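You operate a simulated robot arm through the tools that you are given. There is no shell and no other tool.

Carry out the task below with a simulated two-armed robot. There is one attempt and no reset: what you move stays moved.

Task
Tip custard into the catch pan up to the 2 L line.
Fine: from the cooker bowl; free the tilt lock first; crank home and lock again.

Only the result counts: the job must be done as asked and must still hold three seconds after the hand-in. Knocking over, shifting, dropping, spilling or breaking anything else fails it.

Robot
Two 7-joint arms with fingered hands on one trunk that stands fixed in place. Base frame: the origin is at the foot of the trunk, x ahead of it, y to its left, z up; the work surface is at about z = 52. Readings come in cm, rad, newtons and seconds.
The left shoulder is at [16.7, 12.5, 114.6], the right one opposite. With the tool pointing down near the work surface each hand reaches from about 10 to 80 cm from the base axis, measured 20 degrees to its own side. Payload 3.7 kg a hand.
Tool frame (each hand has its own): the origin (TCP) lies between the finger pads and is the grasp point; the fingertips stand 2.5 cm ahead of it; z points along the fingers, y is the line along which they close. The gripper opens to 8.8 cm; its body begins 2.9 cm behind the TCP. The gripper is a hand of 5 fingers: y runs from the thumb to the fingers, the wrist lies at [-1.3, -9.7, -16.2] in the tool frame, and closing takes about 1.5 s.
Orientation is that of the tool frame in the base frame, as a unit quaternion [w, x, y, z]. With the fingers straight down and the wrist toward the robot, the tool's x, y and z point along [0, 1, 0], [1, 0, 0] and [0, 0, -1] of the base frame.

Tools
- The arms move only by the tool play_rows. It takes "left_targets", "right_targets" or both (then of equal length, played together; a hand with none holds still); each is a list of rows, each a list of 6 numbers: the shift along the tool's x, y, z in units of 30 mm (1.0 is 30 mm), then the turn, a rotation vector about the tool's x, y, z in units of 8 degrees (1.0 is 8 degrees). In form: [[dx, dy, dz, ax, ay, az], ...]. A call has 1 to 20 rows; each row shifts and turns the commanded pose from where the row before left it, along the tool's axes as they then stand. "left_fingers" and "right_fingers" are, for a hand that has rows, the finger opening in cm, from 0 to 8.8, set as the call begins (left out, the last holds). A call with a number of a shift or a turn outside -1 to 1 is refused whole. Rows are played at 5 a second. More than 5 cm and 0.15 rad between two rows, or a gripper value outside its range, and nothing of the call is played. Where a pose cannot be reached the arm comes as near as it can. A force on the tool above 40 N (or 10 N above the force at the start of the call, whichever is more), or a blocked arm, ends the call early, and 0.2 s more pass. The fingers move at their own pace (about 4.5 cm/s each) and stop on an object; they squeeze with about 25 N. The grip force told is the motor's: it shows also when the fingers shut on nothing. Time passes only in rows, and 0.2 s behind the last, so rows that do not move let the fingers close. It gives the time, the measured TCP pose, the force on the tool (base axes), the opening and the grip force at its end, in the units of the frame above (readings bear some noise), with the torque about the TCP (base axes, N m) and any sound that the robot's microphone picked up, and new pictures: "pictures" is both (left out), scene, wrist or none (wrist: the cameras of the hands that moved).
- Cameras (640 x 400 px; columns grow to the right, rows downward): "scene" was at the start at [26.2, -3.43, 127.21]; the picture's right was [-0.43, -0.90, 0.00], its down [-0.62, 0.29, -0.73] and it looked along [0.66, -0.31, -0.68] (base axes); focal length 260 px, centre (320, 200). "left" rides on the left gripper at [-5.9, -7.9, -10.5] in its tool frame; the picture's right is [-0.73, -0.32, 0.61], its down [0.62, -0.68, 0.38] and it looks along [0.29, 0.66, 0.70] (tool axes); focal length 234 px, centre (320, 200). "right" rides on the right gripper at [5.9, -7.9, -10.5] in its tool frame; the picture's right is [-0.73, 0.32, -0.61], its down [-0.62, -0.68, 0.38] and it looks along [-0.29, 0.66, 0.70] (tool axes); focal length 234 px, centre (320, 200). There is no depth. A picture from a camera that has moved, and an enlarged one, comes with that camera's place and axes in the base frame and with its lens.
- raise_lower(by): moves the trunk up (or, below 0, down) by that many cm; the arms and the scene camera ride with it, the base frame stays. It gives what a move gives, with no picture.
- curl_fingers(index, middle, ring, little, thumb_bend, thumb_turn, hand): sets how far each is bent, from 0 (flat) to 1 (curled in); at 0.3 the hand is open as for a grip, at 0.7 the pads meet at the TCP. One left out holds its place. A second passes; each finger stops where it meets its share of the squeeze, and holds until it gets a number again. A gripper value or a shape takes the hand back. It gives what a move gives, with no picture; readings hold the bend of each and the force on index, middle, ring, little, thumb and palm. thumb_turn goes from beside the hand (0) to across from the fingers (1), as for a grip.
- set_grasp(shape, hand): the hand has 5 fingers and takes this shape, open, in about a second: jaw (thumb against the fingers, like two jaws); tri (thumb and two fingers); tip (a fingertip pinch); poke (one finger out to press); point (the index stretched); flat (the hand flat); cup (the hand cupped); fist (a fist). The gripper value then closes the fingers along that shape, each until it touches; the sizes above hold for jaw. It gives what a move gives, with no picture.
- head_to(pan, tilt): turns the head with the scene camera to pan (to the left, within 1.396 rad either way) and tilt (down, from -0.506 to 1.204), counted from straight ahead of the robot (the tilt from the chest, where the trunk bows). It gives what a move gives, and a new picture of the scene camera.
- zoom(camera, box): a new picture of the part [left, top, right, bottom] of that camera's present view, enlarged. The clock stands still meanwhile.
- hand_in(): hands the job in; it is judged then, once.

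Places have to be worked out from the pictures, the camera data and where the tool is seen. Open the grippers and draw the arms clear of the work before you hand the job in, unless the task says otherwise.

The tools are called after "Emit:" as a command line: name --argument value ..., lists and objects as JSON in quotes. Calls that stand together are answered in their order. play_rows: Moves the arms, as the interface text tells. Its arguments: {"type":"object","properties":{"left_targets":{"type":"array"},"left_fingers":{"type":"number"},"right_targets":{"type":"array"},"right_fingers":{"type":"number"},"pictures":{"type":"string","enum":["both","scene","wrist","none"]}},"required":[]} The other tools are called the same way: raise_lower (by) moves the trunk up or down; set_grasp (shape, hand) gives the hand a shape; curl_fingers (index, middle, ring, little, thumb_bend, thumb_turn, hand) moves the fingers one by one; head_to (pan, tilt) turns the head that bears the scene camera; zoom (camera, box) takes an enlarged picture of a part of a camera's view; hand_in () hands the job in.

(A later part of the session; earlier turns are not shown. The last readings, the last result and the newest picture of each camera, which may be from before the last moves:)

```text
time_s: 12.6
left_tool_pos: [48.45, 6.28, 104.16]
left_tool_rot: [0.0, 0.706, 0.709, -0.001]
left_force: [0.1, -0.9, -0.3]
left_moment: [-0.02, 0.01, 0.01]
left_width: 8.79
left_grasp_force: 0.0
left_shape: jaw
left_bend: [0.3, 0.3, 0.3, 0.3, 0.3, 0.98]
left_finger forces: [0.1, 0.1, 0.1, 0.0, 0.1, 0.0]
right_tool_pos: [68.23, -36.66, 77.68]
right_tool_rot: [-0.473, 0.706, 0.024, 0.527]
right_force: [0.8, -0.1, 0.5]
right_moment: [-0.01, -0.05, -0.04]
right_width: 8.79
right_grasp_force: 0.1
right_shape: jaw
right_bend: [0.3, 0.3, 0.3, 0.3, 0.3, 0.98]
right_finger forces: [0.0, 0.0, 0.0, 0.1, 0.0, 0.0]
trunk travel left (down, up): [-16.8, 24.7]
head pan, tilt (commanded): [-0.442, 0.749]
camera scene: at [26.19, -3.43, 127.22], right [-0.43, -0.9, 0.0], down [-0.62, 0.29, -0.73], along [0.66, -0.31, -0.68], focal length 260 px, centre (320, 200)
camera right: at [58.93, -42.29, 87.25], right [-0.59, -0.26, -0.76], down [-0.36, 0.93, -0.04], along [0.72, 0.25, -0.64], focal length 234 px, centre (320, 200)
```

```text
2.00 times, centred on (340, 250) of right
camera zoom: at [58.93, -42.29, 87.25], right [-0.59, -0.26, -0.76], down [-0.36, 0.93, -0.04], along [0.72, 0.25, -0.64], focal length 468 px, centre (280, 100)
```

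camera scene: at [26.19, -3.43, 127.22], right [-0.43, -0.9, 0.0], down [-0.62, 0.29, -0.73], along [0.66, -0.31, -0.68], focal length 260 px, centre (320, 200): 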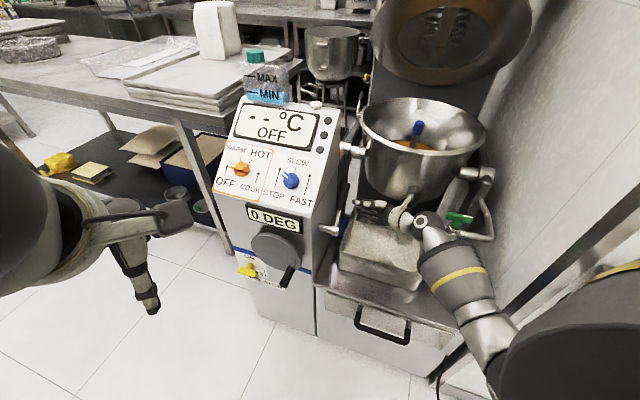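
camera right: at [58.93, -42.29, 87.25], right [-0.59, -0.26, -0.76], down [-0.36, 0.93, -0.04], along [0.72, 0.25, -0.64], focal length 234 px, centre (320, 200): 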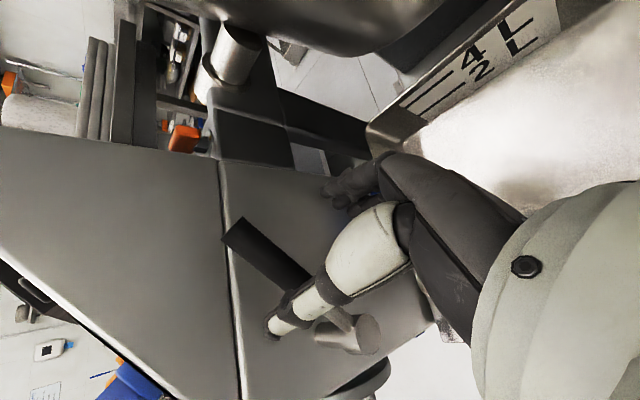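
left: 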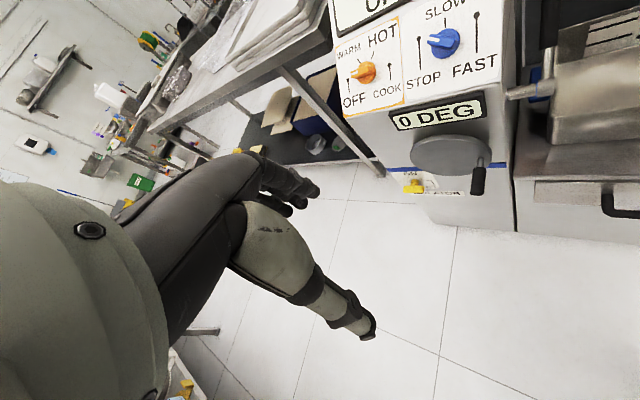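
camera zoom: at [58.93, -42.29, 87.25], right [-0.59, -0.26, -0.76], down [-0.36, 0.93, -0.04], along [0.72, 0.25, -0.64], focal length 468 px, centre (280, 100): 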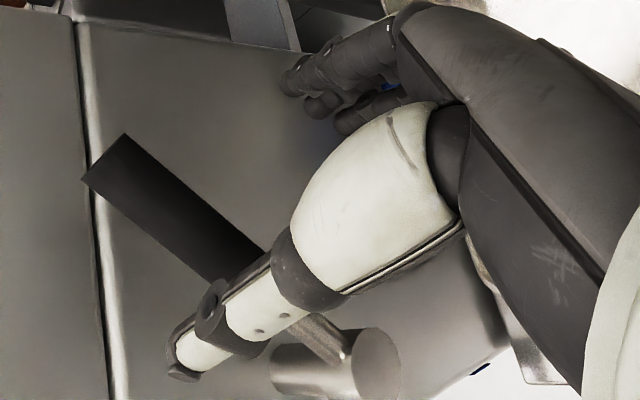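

The TCP line projects onto the lever grip about 6 cm ahead, so I advance 6 cm to bring the grip between the pads.

Emit:
play_rows --right_targets '[[0, 0, 0.7, 0, 0, 0], [0, 0, 0.7, 0, 0, 0], [0, 0, 0.65, 0, 0, 0], [0, 0, 0, 0, 0, 0]]' --pictures "both"

Emit:
zoom --camera "scene" --box '[310, 150, 430, 250]'

Emit:
zoom --camera "right" --box '[240, 150, 440, 350]'

```text
time_s: 13.6
left_tool_pos: [48.39, 6.25, 104.28]
left_tool_rot: [0.0, 0.706, 0.708, -0.001]
left_force: [0.2, 0.0, 0.6]
left_moment: [-0.03, 0.0, -0.01]
left_width: 8.77
left_grasp_force: 0.0
left_shape: jaw
left_bend: [0.3, 0.3, 0.3, 0.3, 0.3, 0.98]
left_finger forces: [0.0, 0.0, 0.0, 0.0, 0.1, 0.0]
right_tool_pos: [72.62, -32.22, 77.86]
right_tool_rot: [-0.473, 0.706, 0.025, 0.526]
right_force: [0.6, -0.1, 0.6]
right_moment: [-0.01, -0.02, -0.01]
right_width: 8.76
right_grasp_force: 0.0
right_shape: jaw
right_bend: [0.3, 0.3, 0.3, 0.3, 0.3, 0.98]
right_finger forces: [0.0, 0.0, 0.0, 0.0, 0.0, 0.0]
trunk travel left (down, up): [-16.8, 24.7]
head pan, tilt (commanded): [-0.442, 0.749]
camera scene: at [26.2, -3.43, 127.21], right [-0.43, -0.9, 0.0], down [-0.62, 0.29, -0.73], along [0.66, -0.31, -0.68], focal length 260 px, centre (320, 200)
camera right: at [63.36, -37.98, 87.51], right [-0.59, -0.26, -0.76], down [-0.36, 0.93, -0.04], along [0.72, 0.25, -0.64], focal length 234 px, centre (320, 200)
```

scene: 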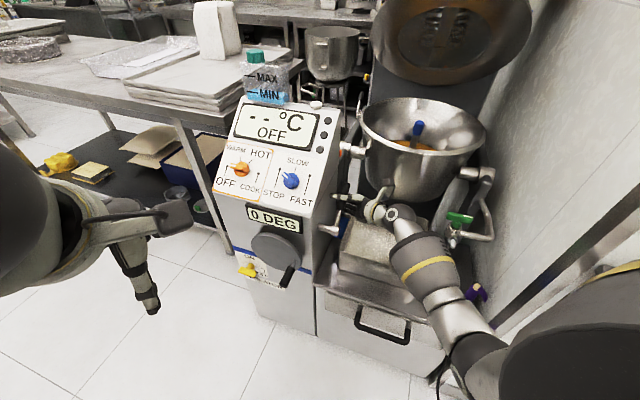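
right: 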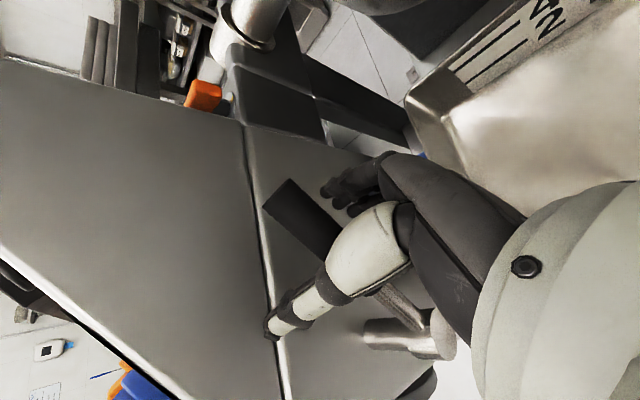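

```text
4.00 times, centred on (370, 200) of scene
camera zoom: at [26.2, -3.43, 127.21], right [-0.43, -0.9, 0.0], down [-0.62, 0.29, -0.73], along [0.66, -0.31, -0.68], focal length 1038 px, centre (120, 200)
```

zoom: 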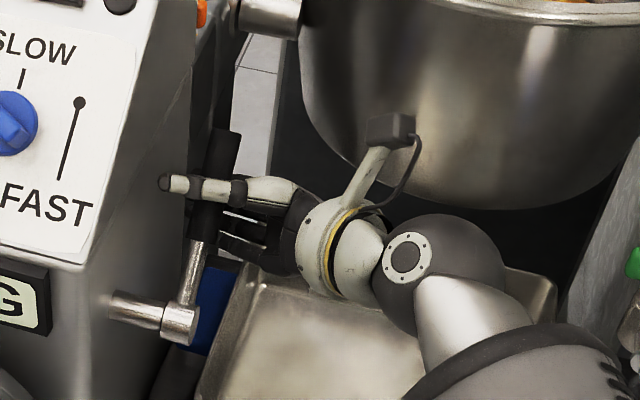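

```text
2.00 times, centred on (340, 250) of right
camera zoom: at [63.36, -37.98, 87.51], right [-0.59, -0.26, -0.76], down [-0.36, 0.93, -0.04], along [0.72, 0.25, -0.64], focal length 468 px, centre (280, 100)
```

zoom: 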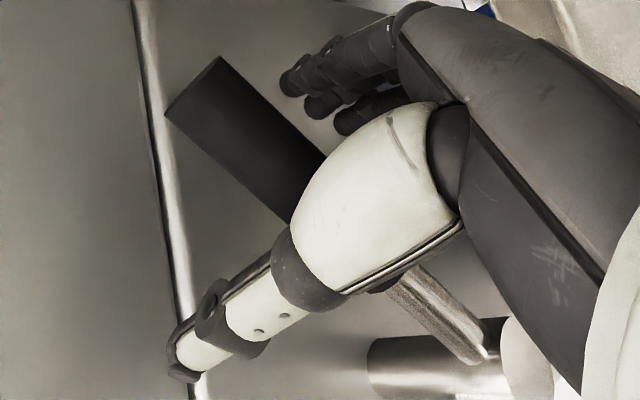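

The lever grip now lies between the thumb and the fingers, with no contact force yet. I close the right hand on it.

Emit:
play_rows --right_targets '[[0, 0, 0, 0, 0, 0], [0, 0, 0, 0, 0, 0], [0, 0, 0, 0, 0, 0], [0, 0, 0, 0, 0, 0], [0, 0, 0, 0, 0, 0], [0, 0, 0, 0, 0, 0], [0, 0, 0, 0, 0, 0], [0, 0, 0, 0, 0, 0], [0, 0, 0, 0, 0, 0]]' --right_fingers 0 --pictures "wrist"

Emit:
zoom --camera "scene" --box '[310, 150, 430, 250]'

```text
time_s: 15.6
left_tool_pos: [48.34, 6.44, 104.24]
left_tool_rot: [0.0, 0.707, 0.707, -0.002]
left_force: [0.5, 0.7, 0.5]
left_moment: [-0.02, -0.01, 0.02]
left_width: 8.78
left_grasp_force: 0.1
left_shape: jaw
left_bend: [0.3, 0.3, 0.3, 0.3, 0.3, 0.98]
left_finger forces: [0.0, 0.1, 0.0, 0.0, 0.0, 0.1]
right_tool_pos: [72.52, -32.11, 78.02]
right_tool_rot: [-0.473, 0.707, 0.027, 0.525]
right_force: [0.8, 8.3, 3.7]
right_moment: [-0.09, -0.04, -0.02]
right_width: 0.93
right_grasp_force: 25.4
right_shape: jaw
right_bend: [0.71, 0.7, 0.7, 0.7, 0.8, 1.0]
right_finger forces: [3.5, 0.1, 0.1, 2.7, 12.8, 0.0]
trunk travel left (down, up): [-16.8, 24.7]
head pan, tilt (commanded): [-0.442, 0.749]
camera right: at [63.35, -37.9, 87.6], right [-0.59, -0.26, -0.76], down [-0.37, 0.93, -0.04], along [0.72, 0.26, -0.64], focal length 234 px, centre (320, 200)
```

right: 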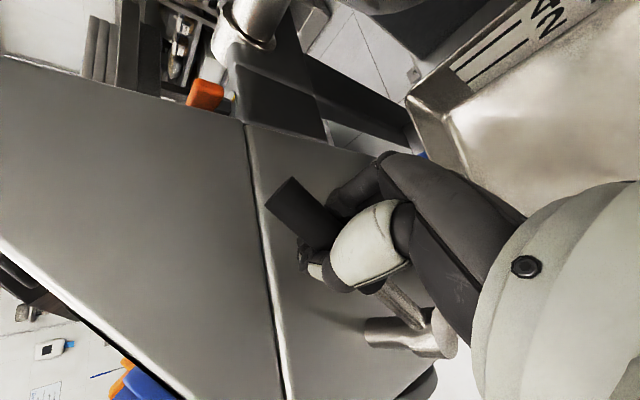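

```text
4.00 times, centred on (370, 200) of scene
camera zoom: at [26.17, -3.34, 127.23], right [-0.43, -0.9, 0.0], down [-0.62, 0.29, -0.73], along [0.66, -0.31, -0.68], focal length 1038 px, centre (120, 200)
```

zoom: 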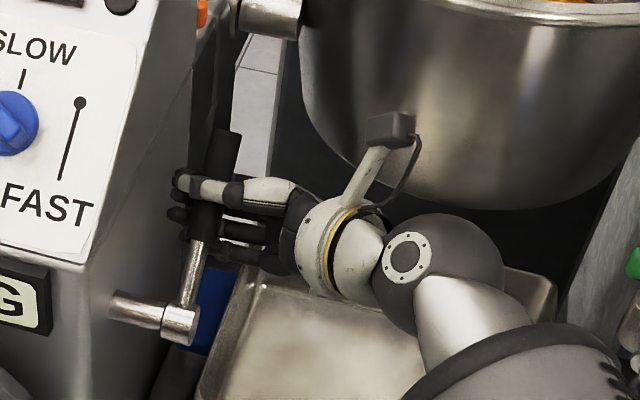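

The lever is held (25 N grip). I try swinging it forward about its hub in small 4° steps, watching the force.

Emit:
play_rows --right_targets '[[-0.008, -0.233, 0, 0, 0, -0.5], [-0.008, -0.233, 0, 0, 0, -0.5], [-0.008, -0.233, 0, 0, 0, -0.5], [0, 0, 0, 0, 0, 0]]' --pictures "wrist"

Emit:
zoom --camera "scene" --box '[310, 150, 430, 250]'

```text
time_s: 16.6
left_tool_pos: [48.54, 6.43, 104.15]
left_tool_rot: [0.001, 0.706, 0.708, -0.001]
left_force: [-0.4, -0.2, -0.1]
left_moment: [0.02, 0.0, 0.0]
left_width: 8.76
left_grasp_force: 0.0
left_shape: jaw
left_bend: [0.3, 0.3, 0.3, 0.3, 0.3, 0.98]
left_finger forces: [0.0, 0.0, 0.1, 0.1, 0.1, 0.0]
right_tool_pos: [71.45, -31.03, 79.15]
right_tool_rot: [-0.415, 0.7, 0.098, 0.573]
right_force: [9.0, 1.5, 4.5]
right_moment: [-0.06, -0.04, -0.02]
right_width: 0.82
right_grasp_force: 24.7
right_shape: jaw
right_bend: [0.71, 0.7, 0.7, 0.7, 0.8, 1.0]
right_finger forces: [6.9, 0.1, 0.0, 3.2, 8.9, 0.0]
trunk travel left (down, up): [-16.8, 24.7]
head pan, tilt (commanded): [-0.442, 0.749]
camera right: at [60.86, -35.37, 88.07], right [-0.47, -0.38, -0.79], down [-0.34, 0.91, -0.23], along [0.81, 0.16, -0.56], focal length 234 px, centre (320, 200)
```

right: 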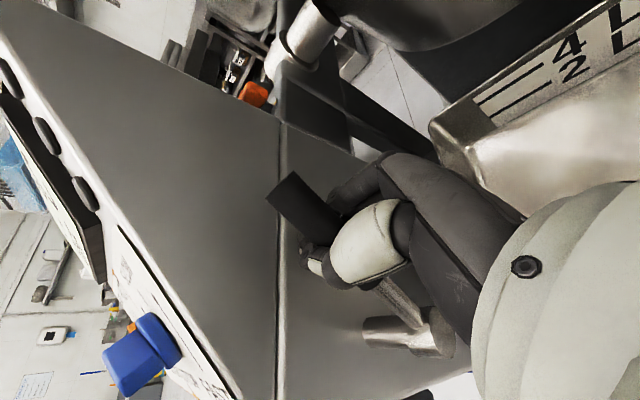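

```text
4.00 times, centred on (370, 200) of scene
camera zoom: at [26.24, -3.41, 127.21], right [-0.43, -0.9, 0.0], down [-0.62, 0.29, -0.73], along [0.66, -0.31, -0.68], focal length 1038 px, centre (120, 200)
```

zoom: 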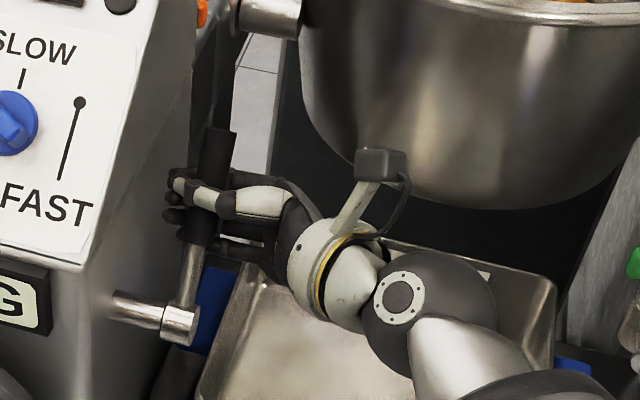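

The lever follows with only about 9 N resistance, so it turns this way. I keep swinging it forward.

Emit:
play_rows --right_targets '[[-0.008, -0.233, 0, 0, 0, -0.5], [-0.008, -0.233, 0, 0, 0, -0.5], [-0.008, -0.233, 0, 0, 0, -0.5], [-0.008, -0.233, 0, 0, 0, -0.5], [-0.008, -0.233, 0, 0, 0, -0.5], [-0.008, -0.233, 0, 0, 0, -0.5], [0, 0, 0, 0, 0, 0]]' --pictures "wrist"

Emit:
zoom --camera "scene" --box '[310, 150, 430, 250]'

```text
time_s: 18.2
left_tool_pos: [48.46, 6.37, 104.12]
left_tool_rot: [0.001, 0.706, 0.708, -0.001]
left_force: [-0.8, 0.3, 0.1]
left_moment: [0.01, -0.02, 0.0]
left_width: 8.78
left_grasp_force: 0.0
left_shape: jaw
left_bend: [0.3, 0.3, 0.3, 0.3, 0.3, 0.98]
left_finger forces: [0.1, 0.1, 0.0, 0.0, 0.0, 0.0]
right_tool_pos: [68.91, -28.4, 80.27]
right_tool_rot: [-0.298, 0.669, 0.232, 0.64]
right_force: [9.0, 2.6, 11.1]
right_moment: [-0.05, -0.12, 0.03]
right_width: 0.75
right_grasp_force: 25.1
right_shape: jaw
right_bend: [0.71, 0.7, 0.7, 0.7, 0.82, 1.0]
right_finger forces: [5.8, 0.6, 2.4, 2.0, 7.3, 0.0]
trunk travel left (down, up): [-16.8, 24.7]
head pan, tilt (commanded): [-0.442, 0.749]
camera right: at [56.23, -30.57, 86.89], right [-0.26, -0.6, -0.75], down [-0.24, 0.8, -0.55], along [0.93, 0.04, -0.36], focal length 234 px, centre (320, 200)
```

right: 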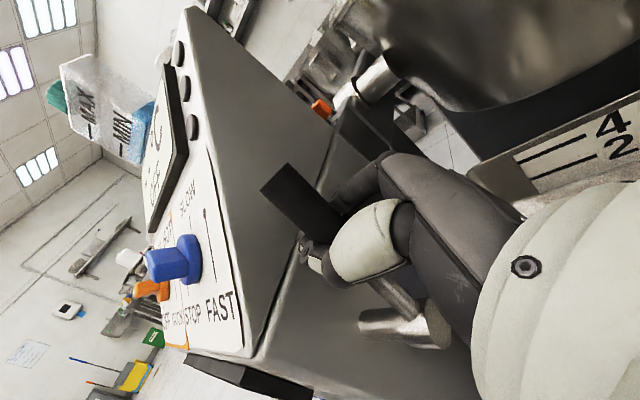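

```text
4.00 times, centred on (370, 200) of scene
camera zoom: at [26.19, -3.35, 127.22], right [-0.43, -0.9, 0.0], down [-0.62, 0.29, -0.73], along [0.66, -0.31, -0.68], focal length 1038 px, centre (120, 200)
```

zoom: 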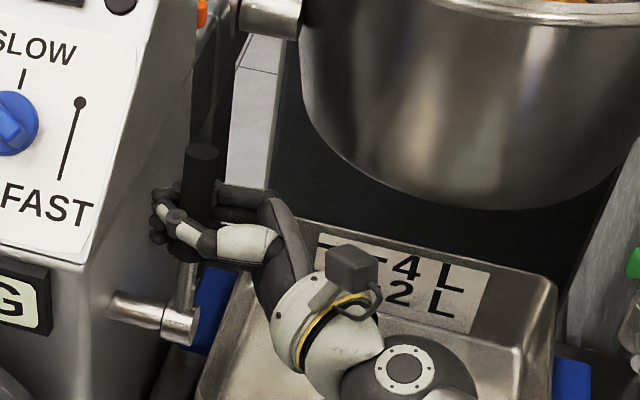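

The lever is now nearly upright and still turning with about 14 N. I continue forward.

Emit:
play_rows --right_targets '[[-0.008, -0.233, 0, 0, 0, -0.5], [-0.008, -0.233, 0, 0, 0, -0.5], [-0.008, -0.233, 0, 0, 0, -0.5], [-0.008, -0.233, 0, 0, 0, -0.5], [-0.008, -0.233, 0, 0, 0, -0.5], [-0.008, -0.233, 0, 0, 0, -0.5], [0, 0, 0, 0, 0, 0]]' --pictures "wrist"

Emit:
zoom --camera "scene" --box '[310, 150, 430, 250]'

```text
time_s: 19.6
left_tool_pos: [48.69, 6.11, 103.94]
left_tool_rot: [-0.001, 0.706, 0.708, -0.001]
left_force: [0.3, 0.1, -0.4]
left_moment: [-0.01, -0.01, -0.03]
left_width: 8.73
left_grasp_force: 0.0
left_shape: jaw
left_bend: [0.3, 0.3, 0.3, 0.3, 0.3, 0.98]
left_finger forces: [0.0, 0.0, 0.0, 0.1, 0.0, 0.0]
right_tool_pos: [66.23, -25.76, 79.99]
right_tool_rot: [-0.146, 0.601, 0.369, 0.694]
right_force: [23.8, -6.1, 5.0]
right_moment: [0.04, 0.05, 0.17]
right_width: 0.73
right_grasp_force: 25.3
right_shape: jaw
right_bend: [0.71, 0.7, 0.7, 0.7, 0.83, 1.0]
right_finger forces: [20.0, 4.2, 2.9, 2.0, 13.0, 0.1]
trunk travel left (down, up): [-16.8, 24.7]
head pan, tilt (commanded): [-0.442, 0.749]
stopped in row 7 (right hand): the force on the tool passed its limit at 42 N (the readings are from after the stop); the commanded pose is now the measured one
camera right: at [52.07, -26.19, 82.79], right [-0.06, -0.81, -0.58], down [-0.01, 0.58, -0.82], along [1.0, -0.04, -0.05], focal length 234 px, centre (320, 200)
```

right: 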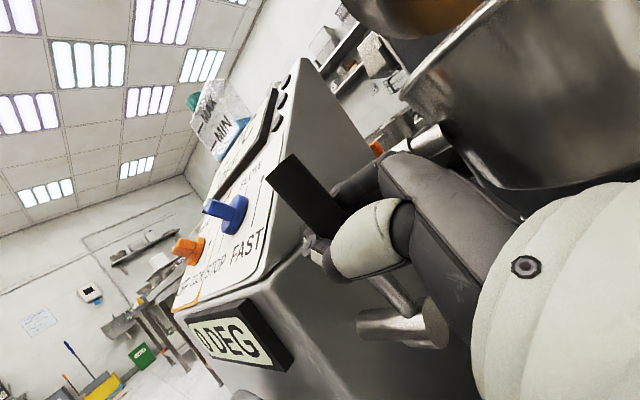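

```text
4.00 times, centred on (370, 200) of scene
camera zoom: at [26.43, -3.47, 127.13], right [-0.43, -0.9, 0.0], down [-0.62, 0.29, -0.73], along [0.66, -0.31, -0.68], focal length 1038 px, centre (120, 200)
```

zoom: 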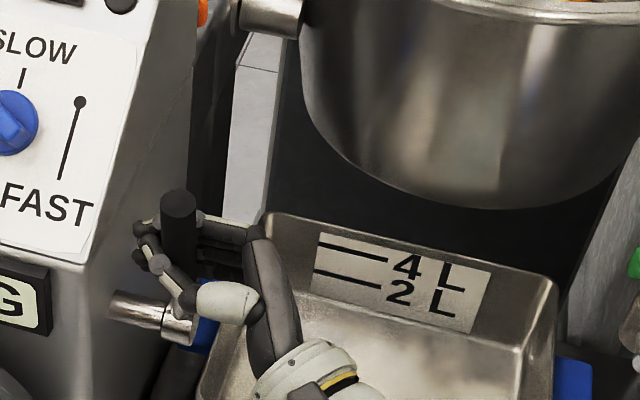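

The force rose to 42 N with the lever about 15–20° past upright, which looks like the end stop about 55–60° from where it began. I nudge once more to check that it really is a stop.

Emit:
play_rows --right_targets '[[-0.008, -0.12, 0, 0, 0, -0.25], [-0.008, -0.12, 0, 0, 0, -0.25], [-0.008, -0.12, 0, 0, 0, -0.25], [0, 0, 0, 0, 0, 0]]' --pictures "wrist"

Emit:
zoom --camera "scene" --box '[310, 150, 430, 250]'

```text
time_s: 20.1
left_tool_pos: [48.67, 6.23, 104.07]
left_tool_rot: [-0.001, 0.706, 0.708, 0.0]
left_force: [1.0, 0.0, 0.4]
left_moment: [0.02, -0.03, -0.01]
left_width: 8.76
left_grasp_force: 0.1
left_shape: jaw
left_bend: [0.3, 0.3, 0.3, 0.3, 0.3, 0.98]
left_finger forces: [0.0, 0.0, 0.0, 0.1, 0.1, 0.0]
right_tool_pos: [66.33, -25.59, 80.06]
right_tool_rot: [-0.129, 0.595, 0.379, 0.697]
right_force: [27.7, -6.8, -0.9]
right_moment: [0.19, 0.15, 0.2]
right_width: 0.72
right_grasp_force: 25.1
right_shape: jaw
right_bend: [0.71, 0.7, 0.7, 0.7, 0.84, 1.0]
right_finger forces: [23.5, 4.5, 2.3, 1.8, 12.5, 0.0]
trunk travel left (down, up): [-16.8, 24.7]
head pan, tilt (commanded): [-0.442, 0.749]
stopped in row 2 (right hand): the force on the tool passed its limit at 42 N (the readings are from after the stop); the commanded pose is now the measured one
camera right: at [51.97, -25.99, 82.4], right [-0.05, -0.83, -0.55], down [0.01, 0.55, -0.83], along [1.0, -0.05, -0.02], focal length 234 px, centre (320, 200)
```

right: 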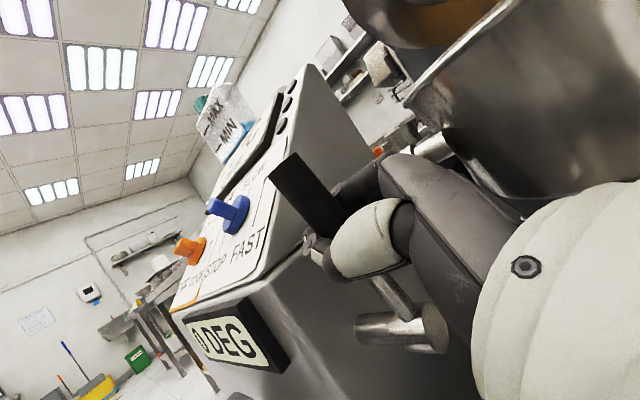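

```text
4.00 times, centred on (370, 200) of scene
camera zoom: at [26.51, -3.5, 127.11], right [-0.43, -0.9, 0.0], down [-0.62, 0.29, -0.73], along [0.66, -0.31, -0.68], focal length 1038 px, centre (120, 200)
```

zoom: 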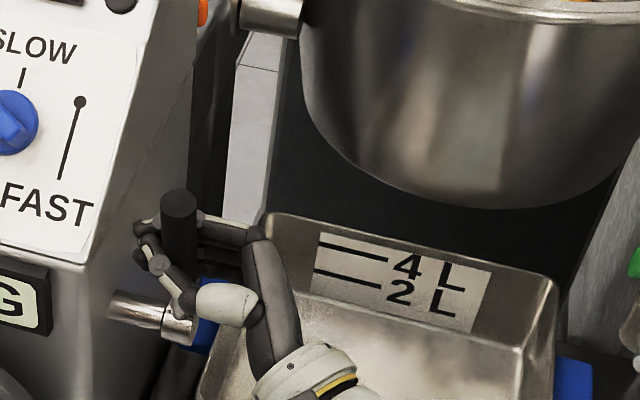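

It is a hard stop, so the lever is now at its other end. I ease off, open the hand and withdraw along the fingers without dragging the lever.

Emit:
play_rows --right_targets '[[0, 0.1, 0, 0, 0, 0.25], [0, 0, 0, 0, 0, 0]]' --pictures "none"

Emit:
play_rows --right_targets '[[0, 0, 0, 0, 0, 0], [0, 0, 0, 0, 0, 0], [0, 0, 0, 0, 0, 0], [0, 0, 0, 0, 0, 0], [0, 0, 0, 0, 0, 0], [0, 0, 0, 0, 0, 0], [0, 0, 0, 0, 0, 0]]' --right_fingers 8.8 --pictures "both"

Emit:
zoom --camera "scene" --box '[310, 150, 430, 250]'

```text
time_s: 20.7
left_tool_pos: [48.59, 6.26, 104.09]
left_tool_rot: [-0.002, 0.706, 0.708, -0.001]
left_force: [-0.6, -0.2, 0.5]
left_moment: [-0.03, -0.01, 0.02]
left_width: 8.77
left_grasp_force: 0.1
left_shape: jaw
left_bend: [0.3, 0.3, 0.3, 0.3, 0.3, 0.98]
left_finger forces: [0.1, 0.1, 0.1, 0.0, 0.1, 0.0]
right_tool_pos: [66.16, -25.8, 80.08]
right_tool_rot: [-0.143, 0.601, 0.371, 0.693]
right_force: [20.6, -2.7, -2.9]
right_moment: [0.05, 0.03, 0.16]
right_width: 0.75
right_grasp_force: 25.4
right_shape: jaw
right_bend: [0.71, 0.7, 0.7, 0.7, 0.84, 1.0]
right_finger forces: [17.3, 3.4, 2.2, 2.2, 14.4, 0.1]
trunk travel left (down, up): [-16.8, 24.7]
head pan, tilt (commanded): [-0.442, 0.749]
```

```text
time_s: 22.3
left_tool_pos: [48.32, 6.31, 104.28]
left_tool_rot: [0.001, 0.706, 0.708, 0.0]
left_force: [0.0, 0.7, -0.4]
left_moment: [-0.03, -0.01, -0.01]
left_width: 8.78
left_grasp_force: 0.1
left_shape: jaw
left_bend: [0.3, 0.3, 0.3, 0.3, 0.3, 0.98]
left_finger forces: [0.0, 0.1, 0.0, 0.0, 0.0, 0.0]
right_tool_pos: [66.18, -25.81, 80.16]
right_tool_rot: [-0.141, 0.6, 0.371, 0.694]
right_force: [0.4, -0.5, 0.2]
right_moment: [0.0, -0.02, 0.0]
right_width: 8.76
right_grasp_force: 0.0
right_shape: jaw
right_bend: [0.3, 0.3, 0.3, 0.3, 0.3, 0.98]
right_finger forces: [0.0, 0.0, 0.0, 0.0, 0.0, 0.0]
trunk travel left (down, up): [-16.8, 24.7]
head pan, tilt (commanded): [-0.442, 0.749]
camera scene: at [26.2, -3.44, 127.21], right [-0.43, -0.9, 0.0], down [-0.62, 0.29, -0.73], along [0.66, -0.31, -0.68], focal length 260 px, centre (320, 200)
camera right: at [51.94, -26.16, 82.93], right [-0.06, -0.82, -0.57], down [-0.01, 0.57, -0.82], along [1.0, -0.05, -0.04], focal length 234 px, centre (320, 200)
```

scene: 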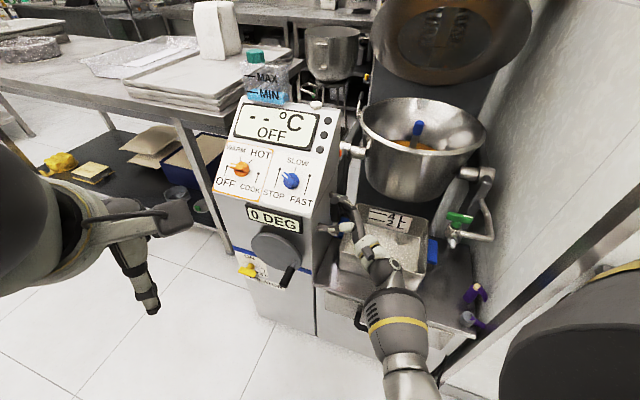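
right: 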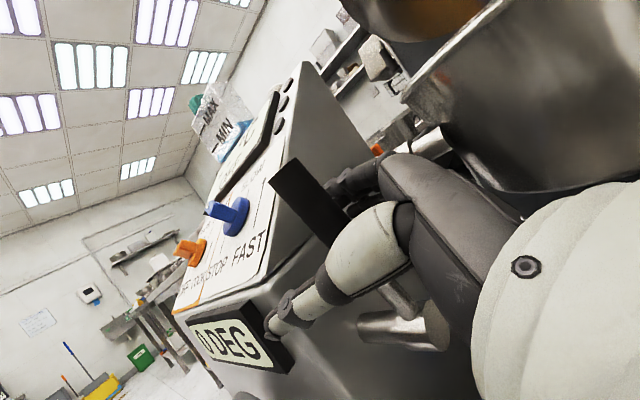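

```text
4.00 times, centred on (370, 200) of scene
camera zoom: at [26.2, -3.44, 127.21], right [-0.43, -0.9, 0.0], down [-0.62, 0.29, -0.73], along [0.66, -0.31, -0.68], focal length 1038 px, centre (120, 200)
```

zoom: 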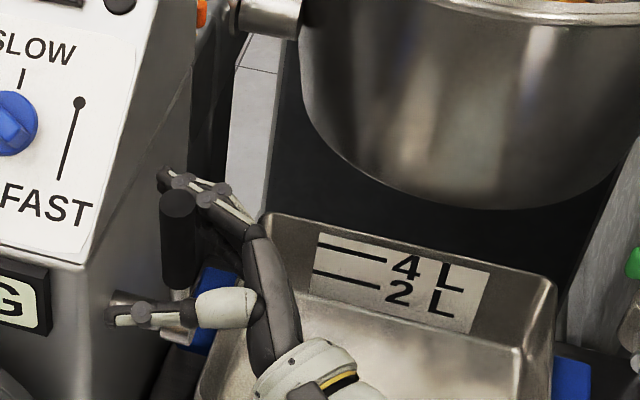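

The lever stays put in the forward position. I withdraw the right hand to the right, clear of lever and console.

Emit:
play_rows --right_targets '[[0, 0, -0.9, 0, 0, 0], [0, 0, -0.9, 0, 0, 0], [0, 0, -0.9, 0, 0, 0], [0, 0, -0.9, 0, 0, 0], [0, 0, -0.9, 0, 0, 0], [0.9, 0, 0, 0, 0, 0], [0.9, 0, 0, 0, 0, 0], [0.9, 0, 0, 0, 0, 0], [0, 0, 0, 0, 0, 0]]' --pictures "both"

Emit:
zoom --camera "scene" --box '[230, 130, 390, 290]'

```text
time_s: 24.3
left_tool_pos: [48.54, 6.32, 104.18]
left_tool_rot: [0.0, 0.706, 0.709, -0.001]
left_force: [-0.7, -1.2, 0.1]
left_moment: [-0.01, -0.02, 0.01]
left_width: 8.76
left_grasp_force: 0.1
left_shape: jaw
left_bend: [0.3, 0.3, 0.3, 0.3, 0.3, 0.98]
left_finger forces: [0.0, 0.0, 0.1, 0.0, 0.1, 0.0]
right_tool_pos: [54.48, -32.9, 87.69]
right_tool_rot: [-0.142, 0.601, 0.371, 0.694]
right_force: [0.9, 0.8, 0.1]
right_moment: [0.0, 0.03, 0.02]
right_width: 8.74
right_grasp_force: 0.1
right_shape: jaw
right_bend: [0.3, 0.3, 0.3, 0.3, 0.3, 0.98]
right_finger forces: [0.0, 0.0, 0.1, 0.1, 0.0, 0.1]
trunk travel left (down, up): [-16.8, 24.7]
head pan, tilt (commanded): [-0.442, 0.749]
camera scene: at [26.21, -3.43, 127.21], right [-0.43, -0.9, 0.0], down [-0.62, 0.29, -0.73], along [0.66, -0.31, -0.68], focal length 260 px, centre (320, 200)
camera right: at [40.18, -33.33, 90.37], right [-0.06, -0.82, -0.57], down [-0.01, 0.57, -0.82], along [1.0, -0.05, -0.04], focal length 234 px, centre (320, 200)
```

scene: 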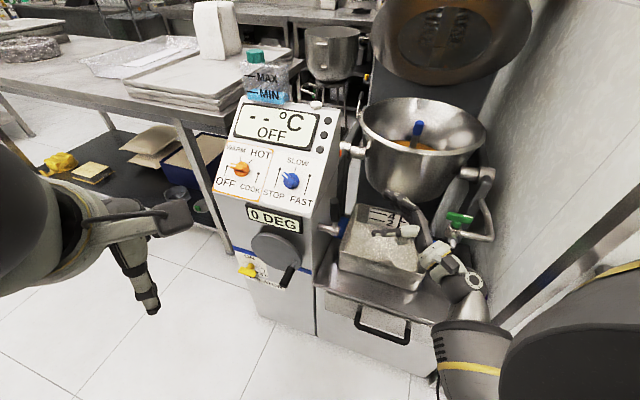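
right: 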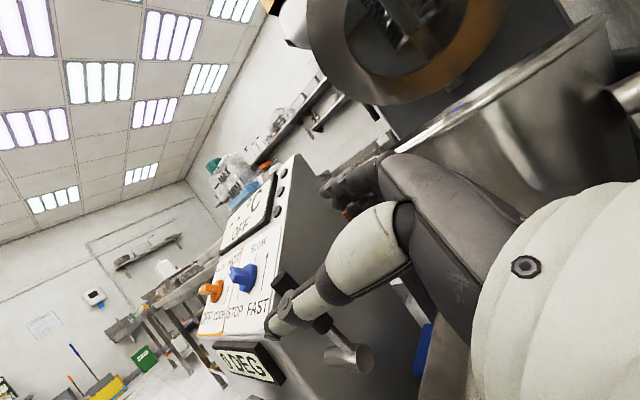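

```text
2.50 times, centred on (310, 210) of scene
camera zoom: at [26.21, -3.43, 127.21], right [-0.43, -0.9, 0.0], down [-0.62, 0.29, -0.73], along [0.66, -0.31, -0.68], focal length 649 px, centre (345, 175)
```

zoom: 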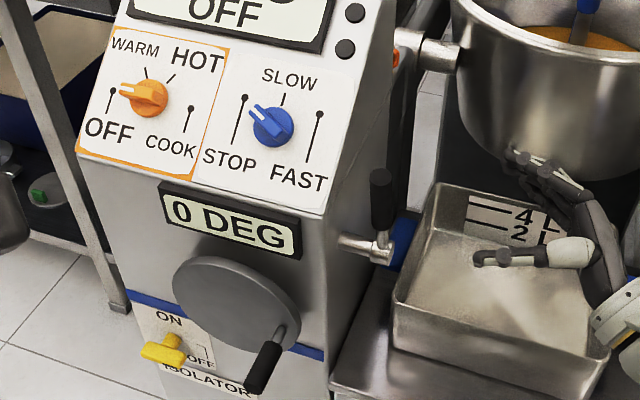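

The lever now leans forward and the display reads 0 DEG. I move the right hand up and right, out of the scene camera's view of the pan, while turning the left hand 45° so its fingers can straddle the crank grip.

Emit:
play_rows --right_targets '[[0.85, 0.49, -0.8, 0, 0, 0], [0.85, 0.49, -0.8, 0, 0, 0], [0.85, 0.49, -0.8, 0, 0, 0], [0.85, 0.49, -0.8, 0, 0, 0], [0.85, 0.49, -0.8, 0, 0, 0], [0.85, 0.49, -0.8, 0, 0, 0], [0, 0, 0, 0, 0, 0]]' --left_targets '[[0, 0, 0, 0, 0, -0.96], [0, 0, 0, 0, 0, -0.96], [0, 0, 0, 0, 0, -0.96], [0, 0, 0, 0, 0, -0.96], [0, 0, 0, 0, 0, -0.96], [0, 0, 0, 0, 0, -0.96], [0, 0, 0, 0, 0, 0]]' --pictures "both"

```text
time_s: 25.9
left_tool_pos: [48.44, 6.48, 104.22]
left_tool_rot: [0.001, 0.372, 0.928, -0.002]
left_force: [-0.2, 0.3, 0.0]
left_moment: [-0.02, 0.0, 0.01]
left_width: 8.78
left_grasp_force: 0.0
left_shape: jaw
left_bend: [0.3, 0.3, 0.3, 0.3, 0.3, 0.98]
left_finger forces: [0.1, 0.0, 0.1, 0.0, 0.1, 0.0]
right_tool_pos: [45.63, -44.95, 105.2]
right_tool_rot: [-0.141, 0.6, 0.372, 0.695]
right_force: [0.3, 0.8, -0.9]
right_moment: [-0.05, -0.02, 0.01]
right_width: 8.76
right_grasp_force: 0.2
right_shape: jaw
right_bend: [0.3, 0.3, 0.3, 0.3, 0.3, 0.98]
right_finger forces: [0.0, 0.1, 0.1, 0.0, 0.1, 0.0]
trunk travel left (down, up): [-16.8, 24.7]
head pan, tilt (commanded): [-0.442, 0.749]
camera scene: at [26.23, -3.21, 127.22], right [-0.43, -0.9, 0.0], down [-0.62, 0.29, -0.73], along [0.66, -0.31, -0.68], focal length 260 px, centre (320, 200)
camera right: at [31.49, -45.36, 107.9], right [-0.06, -0.82, -0.57], down [-0.01, 0.57, -0.82], along [1.0, -0.04, -0.04], focal length 234 px, centre (320, 200)
camera left: at [47.37, -3.28, 114.74], right [0.3, -0.74, -0.61], down [-0.92, -0.06, -0.38], along [0.24, 0.67, -0.7], focal length 234 px, centre (320, 200)
```

scene: 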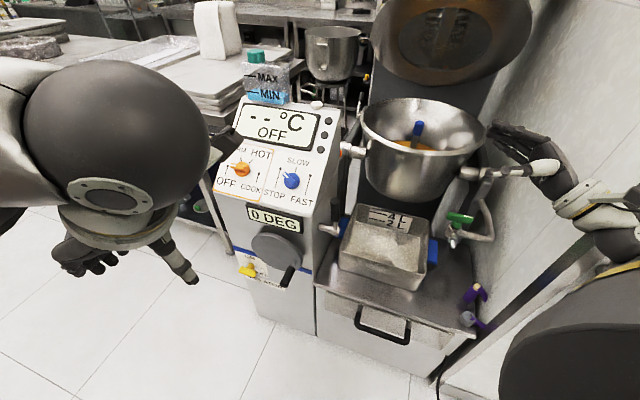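
right: 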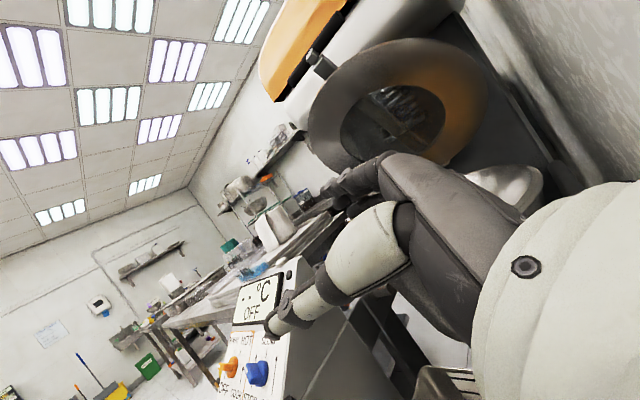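
left: 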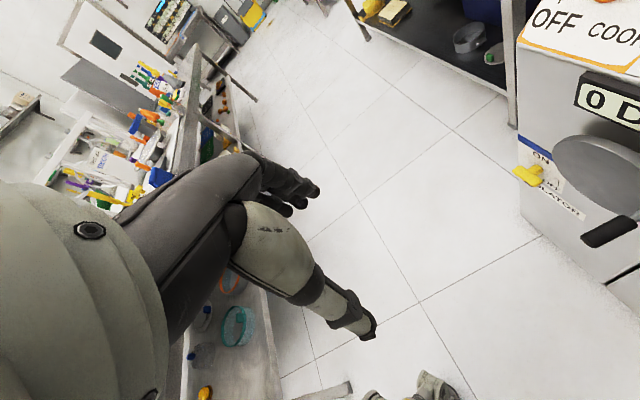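

The left hand's x axis now runs along the crank handle (about [-0.72, 0.69, 0]). The crank grip centre is about [64.1, -11.5, 63.8]; I bring the left hand over it, staying high first.

Emit:
play_rows --left_targets '[[-0.79, -0.073, 0.7, 0, 0, 0], [-0.79, -0.073, 0.7, 0, 0, 0], [-0.79, -0.073, 0.7, 0, 0, 0], [-0.79, -0.073, 0.7, 0, 0, 0], [-0.79, -0.073, 0.7, 0, 0, 0], [-0.79, -0.073, 0.7, 0, 0, 0], [-0.79, -0.073, 0.7, 0, 0, 0], [-0.79, -0.073, 0.7, 0, 0, 0], [0, 0, 0, 0, 0, 0]]' --pictures "both"

```text
time_s: 27.9
left_tool_pos: [61.02, -7.95, 87.38]
left_tool_rot: [0.001, 0.373, 0.928, -0.001]
left_force: [-0.5, -0.4, 0.8]
left_moment: [0.0, -0.04, -0.01]
left_width: 8.77
left_grasp_force: 0.0
left_shape: jaw
left_bend: [0.3, 0.3, 0.3, 0.3, 0.3, 0.98]
left_finger forces: [0.0, 0.1, 0.0, 0.0, 0.0, 0.0]
right_tool_pos: [45.76, -44.91, 105.12]
right_tool_rot: [-0.142, 0.599, 0.372, 0.695]
right_force: [0.5, -0.2, -0.1]
right_moment: [-0.03, 0.01, 0.02]
right_width: 8.76
right_grasp_force: 0.0
right_shape: jaw
right_bend: [0.3, 0.3, 0.3, 0.3, 0.3, 0.98]
right_finger forces: [0.1, 0.0, 0.0, 0.1, 0.0, 0.0]
trunk travel left (down, up): [-16.8, 24.7]
head pan, tilt (commanded): [-0.442, 0.749]
camera scene: at [26.14, -3.21, 127.24], right [-0.43, -0.9, 0.0], down [-0.62, 0.29, -0.73], along [0.66, -0.31, -0.68], focal length 260 px, centre (320, 200)
camera left: at [59.88, -17.7, 97.91], right [0.3, -0.74, -0.61], down [-0.92, -0.06, -0.38], along [0.24, 0.67, -0.7], focal length 234 px, centre (320, 200)
```

scene: 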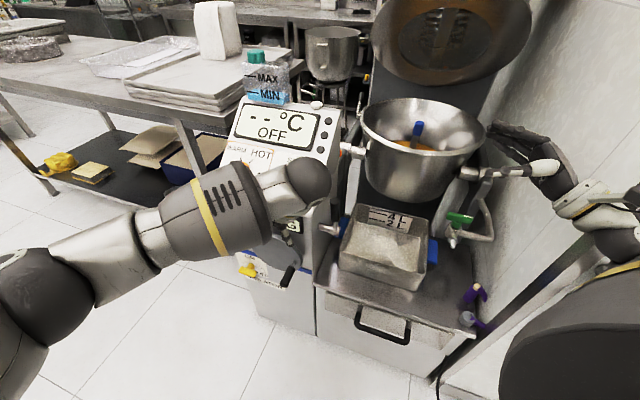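
left: 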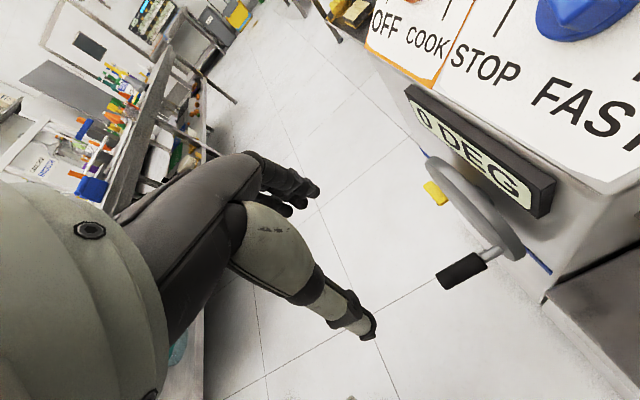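

The left camera sees the display and crank well; its view refines the grip centre to about [64.2, -12.0, 63.8]. I move over it and descend to about 8 cm above.

Emit:
play_rows --left_targets '[[-0.567, -0.08, 0.667, 0, 0, 0], [-0.567, -0.08, 0.667, 0, 0, 0], [-0.567, -0.08, 0.667, 0, 0, 0], [0, 0, 0.9, 0, 0, 0], [0, 0, 0.9, 0, 0, 0], [0, 0, 0.9, 0, 0, 0], [0, 0, 0, 0, 0, 0]]' --pictures "both"

Emit:
zoom --camera "scene" --box '[220, 150, 380, 300]'

```text
time_s: 29.5
left_tool_pos: [63.98, -11.91, 73.18]
left_tool_rot: [0.0, 0.373, 0.928, -0.001]
left_force: [-1.0, -0.6, 0.4]
left_moment: [0.01, 0.03, 0.02]
left_width: 8.73
left_grasp_force: 0.1
left_shape: jaw
left_bend: [0.3, 0.3, 0.3, 0.3, 0.3, 0.98]
left_finger forces: [0.0, 0.0, 0.1, 0.0, 0.0, 0.0]
right_tool_pos: [45.55, -45.1, 105.2]
right_tool_rot: [-0.141, 0.599, 0.371, 0.695]
right_force: [0.7, -0.4, -0.7]
right_moment: [0.0, -0.05, 0.01]
right_width: 8.74
right_grasp_force: 0.1
right_shape: jaw
right_bend: [0.3, 0.3, 0.3, 0.3, 0.3, 0.98]
right_finger forces: [0.0, 0.1, 0.0, 0.1, 0.0, 0.0]
trunk travel left (down, up): [-16.8, 24.7]
head pan, tilt (commanded): [-0.442, 0.749]
camera scene: at [26.15, -3.2, 127.23], right [-0.43, -0.9, 0.0], down [-0.62, 0.29, -0.73], along [0.66, -0.31, -0.68], focal length 260 px, centre (320, 200)
camera left: at [62.91, -21.65, 83.76], right [0.3, -0.74, -0.61], down [-0.92, -0.06, -0.38], along [0.24, 0.67, -0.7], focal length 234 px, centre (320, 200)
```

scene: 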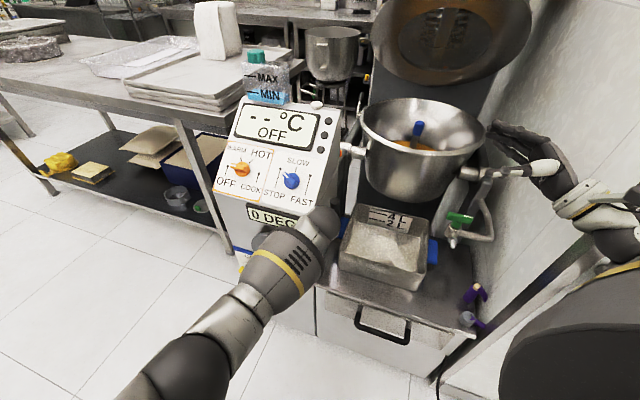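
left: 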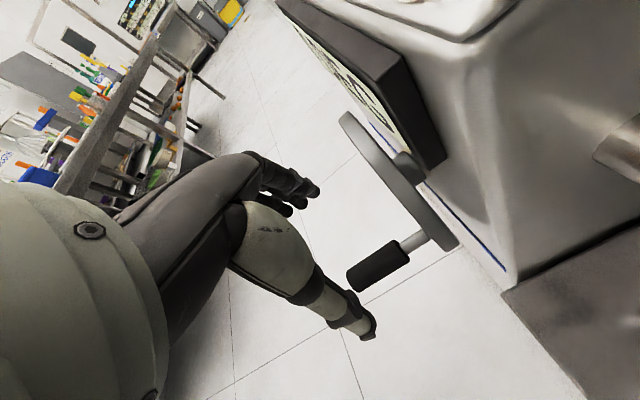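

```text
2.67 times, centred on (300, 225) of scene
camera zoom: at [26.15, -3.2, 127.23], right [-0.43, -0.9, 0.0], down [-0.62, 0.29, -0.73], along [0.66, -0.31, -0.68], focal length 692 px, centre (373, 133)
```

zoom: 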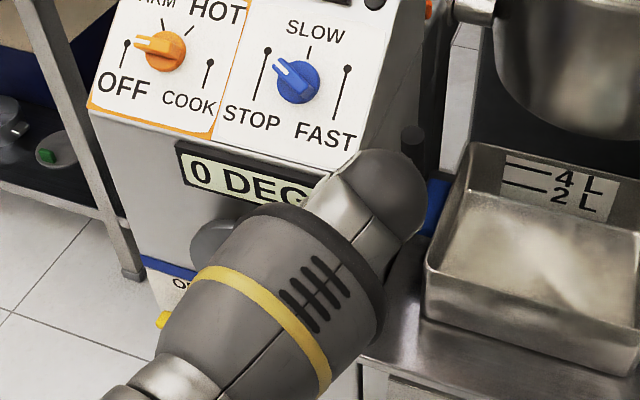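

The grip sits right under the TCP (projected point falls on the black grip). I descend the last 9 cm so it lies between thumb and fingers.

Emit:
play_rows --left_targets '[[0, 0, 0.8, 0, 0, 0], [0.03, 0, 0.8, 0, 0, 0], [0, 0, 0.8, 0, 0, 0], [0, 0, 0.7, 0, 0, 0], [0, 0, 0, 0, 0, 0]]' --pictures "both"

Emit:
zoom --camera "left" --box '[220, 100, 480, 360]'

```text
time_s: 30.7
left_tool_pos: [63.37, -11.85, 65.04]
left_tool_rot: [0.001, 0.372, 0.928, -0.002]
left_force: [0.6, 0.7, 0.1]
left_moment: [-0.01, 0.0, 0.01]
left_width: 8.76
left_grasp_force: 0.0
left_shape: jaw
left_bend: [0.3, 0.3, 0.3, 0.3, 0.3, 0.98]
left_finger forces: [0.1, 0.1, 0.0, 0.0, 0.0, 0.1]
left hand out of reach, approached as far as the arm can: row 4
right_tool_pos: [45.72, -44.93, 105.12]
right_tool_rot: [-0.141, 0.6, 0.372, 0.694]
right_force: [-0.2, 0.1, 0.3]
right_moment: [0.01, -0.01, 0.03]
right_width: 8.77
right_grasp_force: 0.0
right_shape: jaw
right_bend: [0.3, 0.3, 0.3, 0.3, 0.3, 0.98]
right_finger forces: [0.0, 0.1, 0.1, 0.1, 0.0, 0.0]
trunk travel left (down, up): [-16.8, 24.7]
head pan, tilt (commanded): [-0.442, 0.749]
camera scene: at [26.15, -3.2, 127.23], right [-0.43, -0.9, 0.0], down [-0.62, 0.29, -0.73], along [0.66, -0.31, -0.68], focal length 260 px, centre (320, 200)
camera left: at [62.32, -21.54, 75.65], right [0.3, -0.74, -0.6], down [-0.92, -0.06, -0.38], along [0.24, 0.67, -0.7], focal length 234 px, centre (320, 200)
```

scene: 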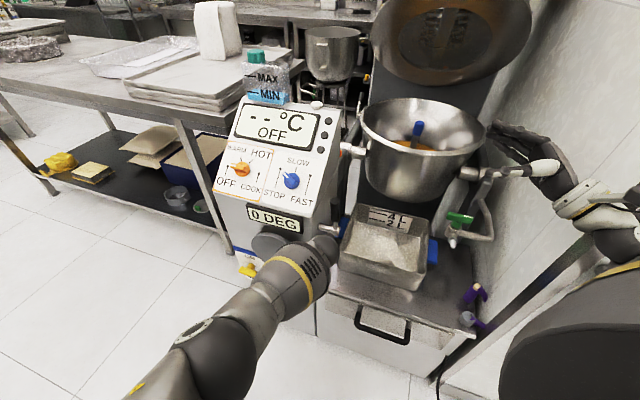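
left: 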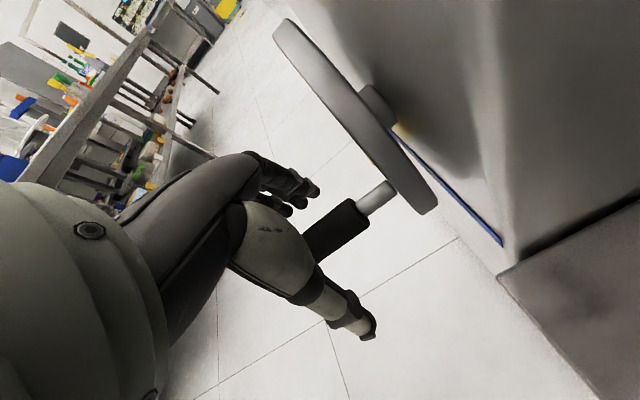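

```text
1.54 times, centred on (350, 230) of left
camera zoom: at [62.32, -21.54, 75.65], right [0.3, -0.74, -0.6], down [-0.92, -0.06, -0.38], along [0.24, 0.67, -0.7], focal length 360 px, centre (274, 154)
```

zoom: 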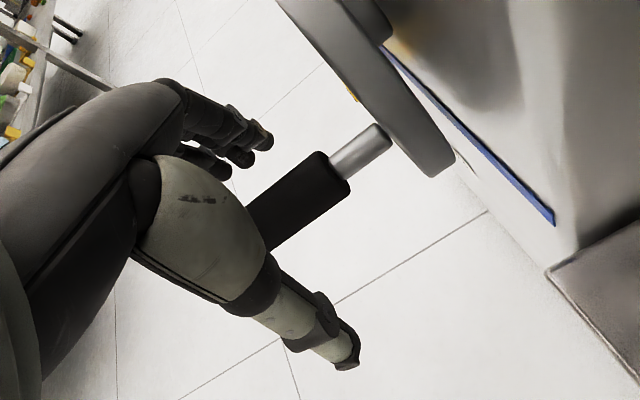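

The left arm is at the edge of its reach at z = 65, so I raise the left hand 14 cm out of the way and then lower the trunk 14 cm to give that arm more room.

Emit:
play_rows --left_targets '[[0, 0, -0.93, 0, 0, 0], [0, 0, -0.93, 0, 0, 0], [0, 0, -0.93, 0, 0, 0], [0, 0, -0.93, 0, 0, 0], [0, 0, -0.93, 0, 0, 0], [0, 0, 0, 0, 0, 0]]' --pictures "none"

Emit:
raise_lower --by -14

Emit:
zoom --camera "scene" --box '[0, 0, 640, 400]'

Emit:
zoom --camera "left" --box '[0, 0, 640, 400]'

```text
time_s: 32.1
left_tool_pos: [63.47, -11.57, 78.89]
left_tool_rot: [-0.001, 0.373, 0.928, -0.002]
left_force: [0.9, -0.6, 0.8]
left_moment: [0.0, 0.0, -0.03]
left_width: 8.77
left_grasp_force: 0.1
left_shape: jaw
left_bend: [0.3, 0.3, 0.3, 0.3, 0.3, 0.98]
left_finger forces: [0.0, 0.0, 0.1, 0.0, 0.0, 0.0]
right_tool_pos: [45.65, -44.96, 105.1]
right_tool_rot: [-0.14, 0.6, 0.371, 0.695]
right_force: [0.0, 0.3, -0.4]
right_moment: [0.0, 0.05, 0.01]
right_width: 8.77
right_grasp_force: 0.2
right_shape: jaw
right_bend: [0.3, 0.3, 0.3, 0.3, 0.3, 0.98]
right_finger forces: [0.0, 0.0, 0.1, 0.1, 0.1, 0.1]
trunk travel left (down, up): [-16.8, 24.7]
head pan, tilt (commanded): [-0.442, 0.749]
```

```text
time_s: 33.8
left_tool_pos: [63.42, -11.8, 64.99]
left_tool_rot: [0.0, 0.373, 0.928, 0.0]
left_force: [0.0, -0.1, -0.4]
left_moment: [0.01, 0.02, 0.02]
left_width: 8.77
left_grasp_force: 0.1
left_shape: jaw
left_bend: [0.3, 0.3, 0.3, 0.3, 0.3, 0.98]
left_finger forces: [0.0, 0.1, 0.0, 0.1, 0.0, 0.1]
right_tool_pos: [45.67, -45.14, 91.2]
right_tool_rot: [-0.141, 0.599, 0.371, 0.695]
right_force: [0.3, 0.3, 0.0]
right_moment: [-0.01, 0.02, -0.02]
right_width: 8.77
right_grasp_force: 0.1
right_shape: jaw
right_bend: [0.3, 0.3, 0.3, 0.3, 0.3, 0.98]
right_finger forces: [0.1, 0.0, 0.1, 0.0, 0.0, 0.0]
trunk travel left (down, up): [-2.8, 38.7]
head pan, tilt (commanded): [-0.442, 0.749]
```

```text
1.00 times, centred on (320, 200) of scene (not enlarged: the box is as wide or as high as the picture)
camera zoom: at [39.59, -4.31, 112.08], right [-0.5, -0.87, 0.0], down [-0.49, 0.28, -0.83], along [0.72, -0.41, -0.56], focal length 260 px, centre (320, 200)
```

zoom: 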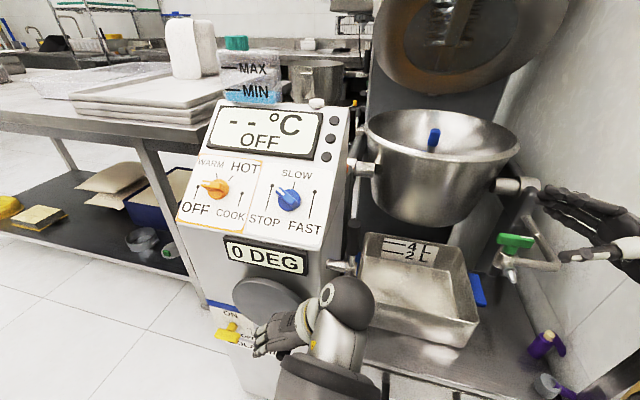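

```text
1.00 times, centred on (320, 200) of left (not enlarged: the box is as wide or as high as the picture)
camera zoom: at [62.29, -21.55, 75.51], right [0.3, -0.74, -0.61], down [-0.92, -0.06, -0.38], along [0.24, 0.67, -0.7], focal length 234 px, centre (320, 200)
```

zoom: 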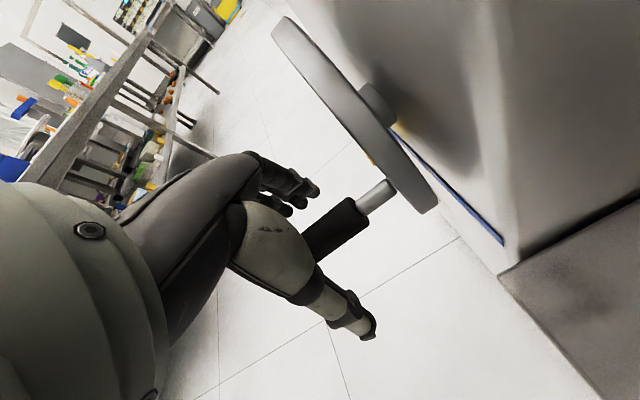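

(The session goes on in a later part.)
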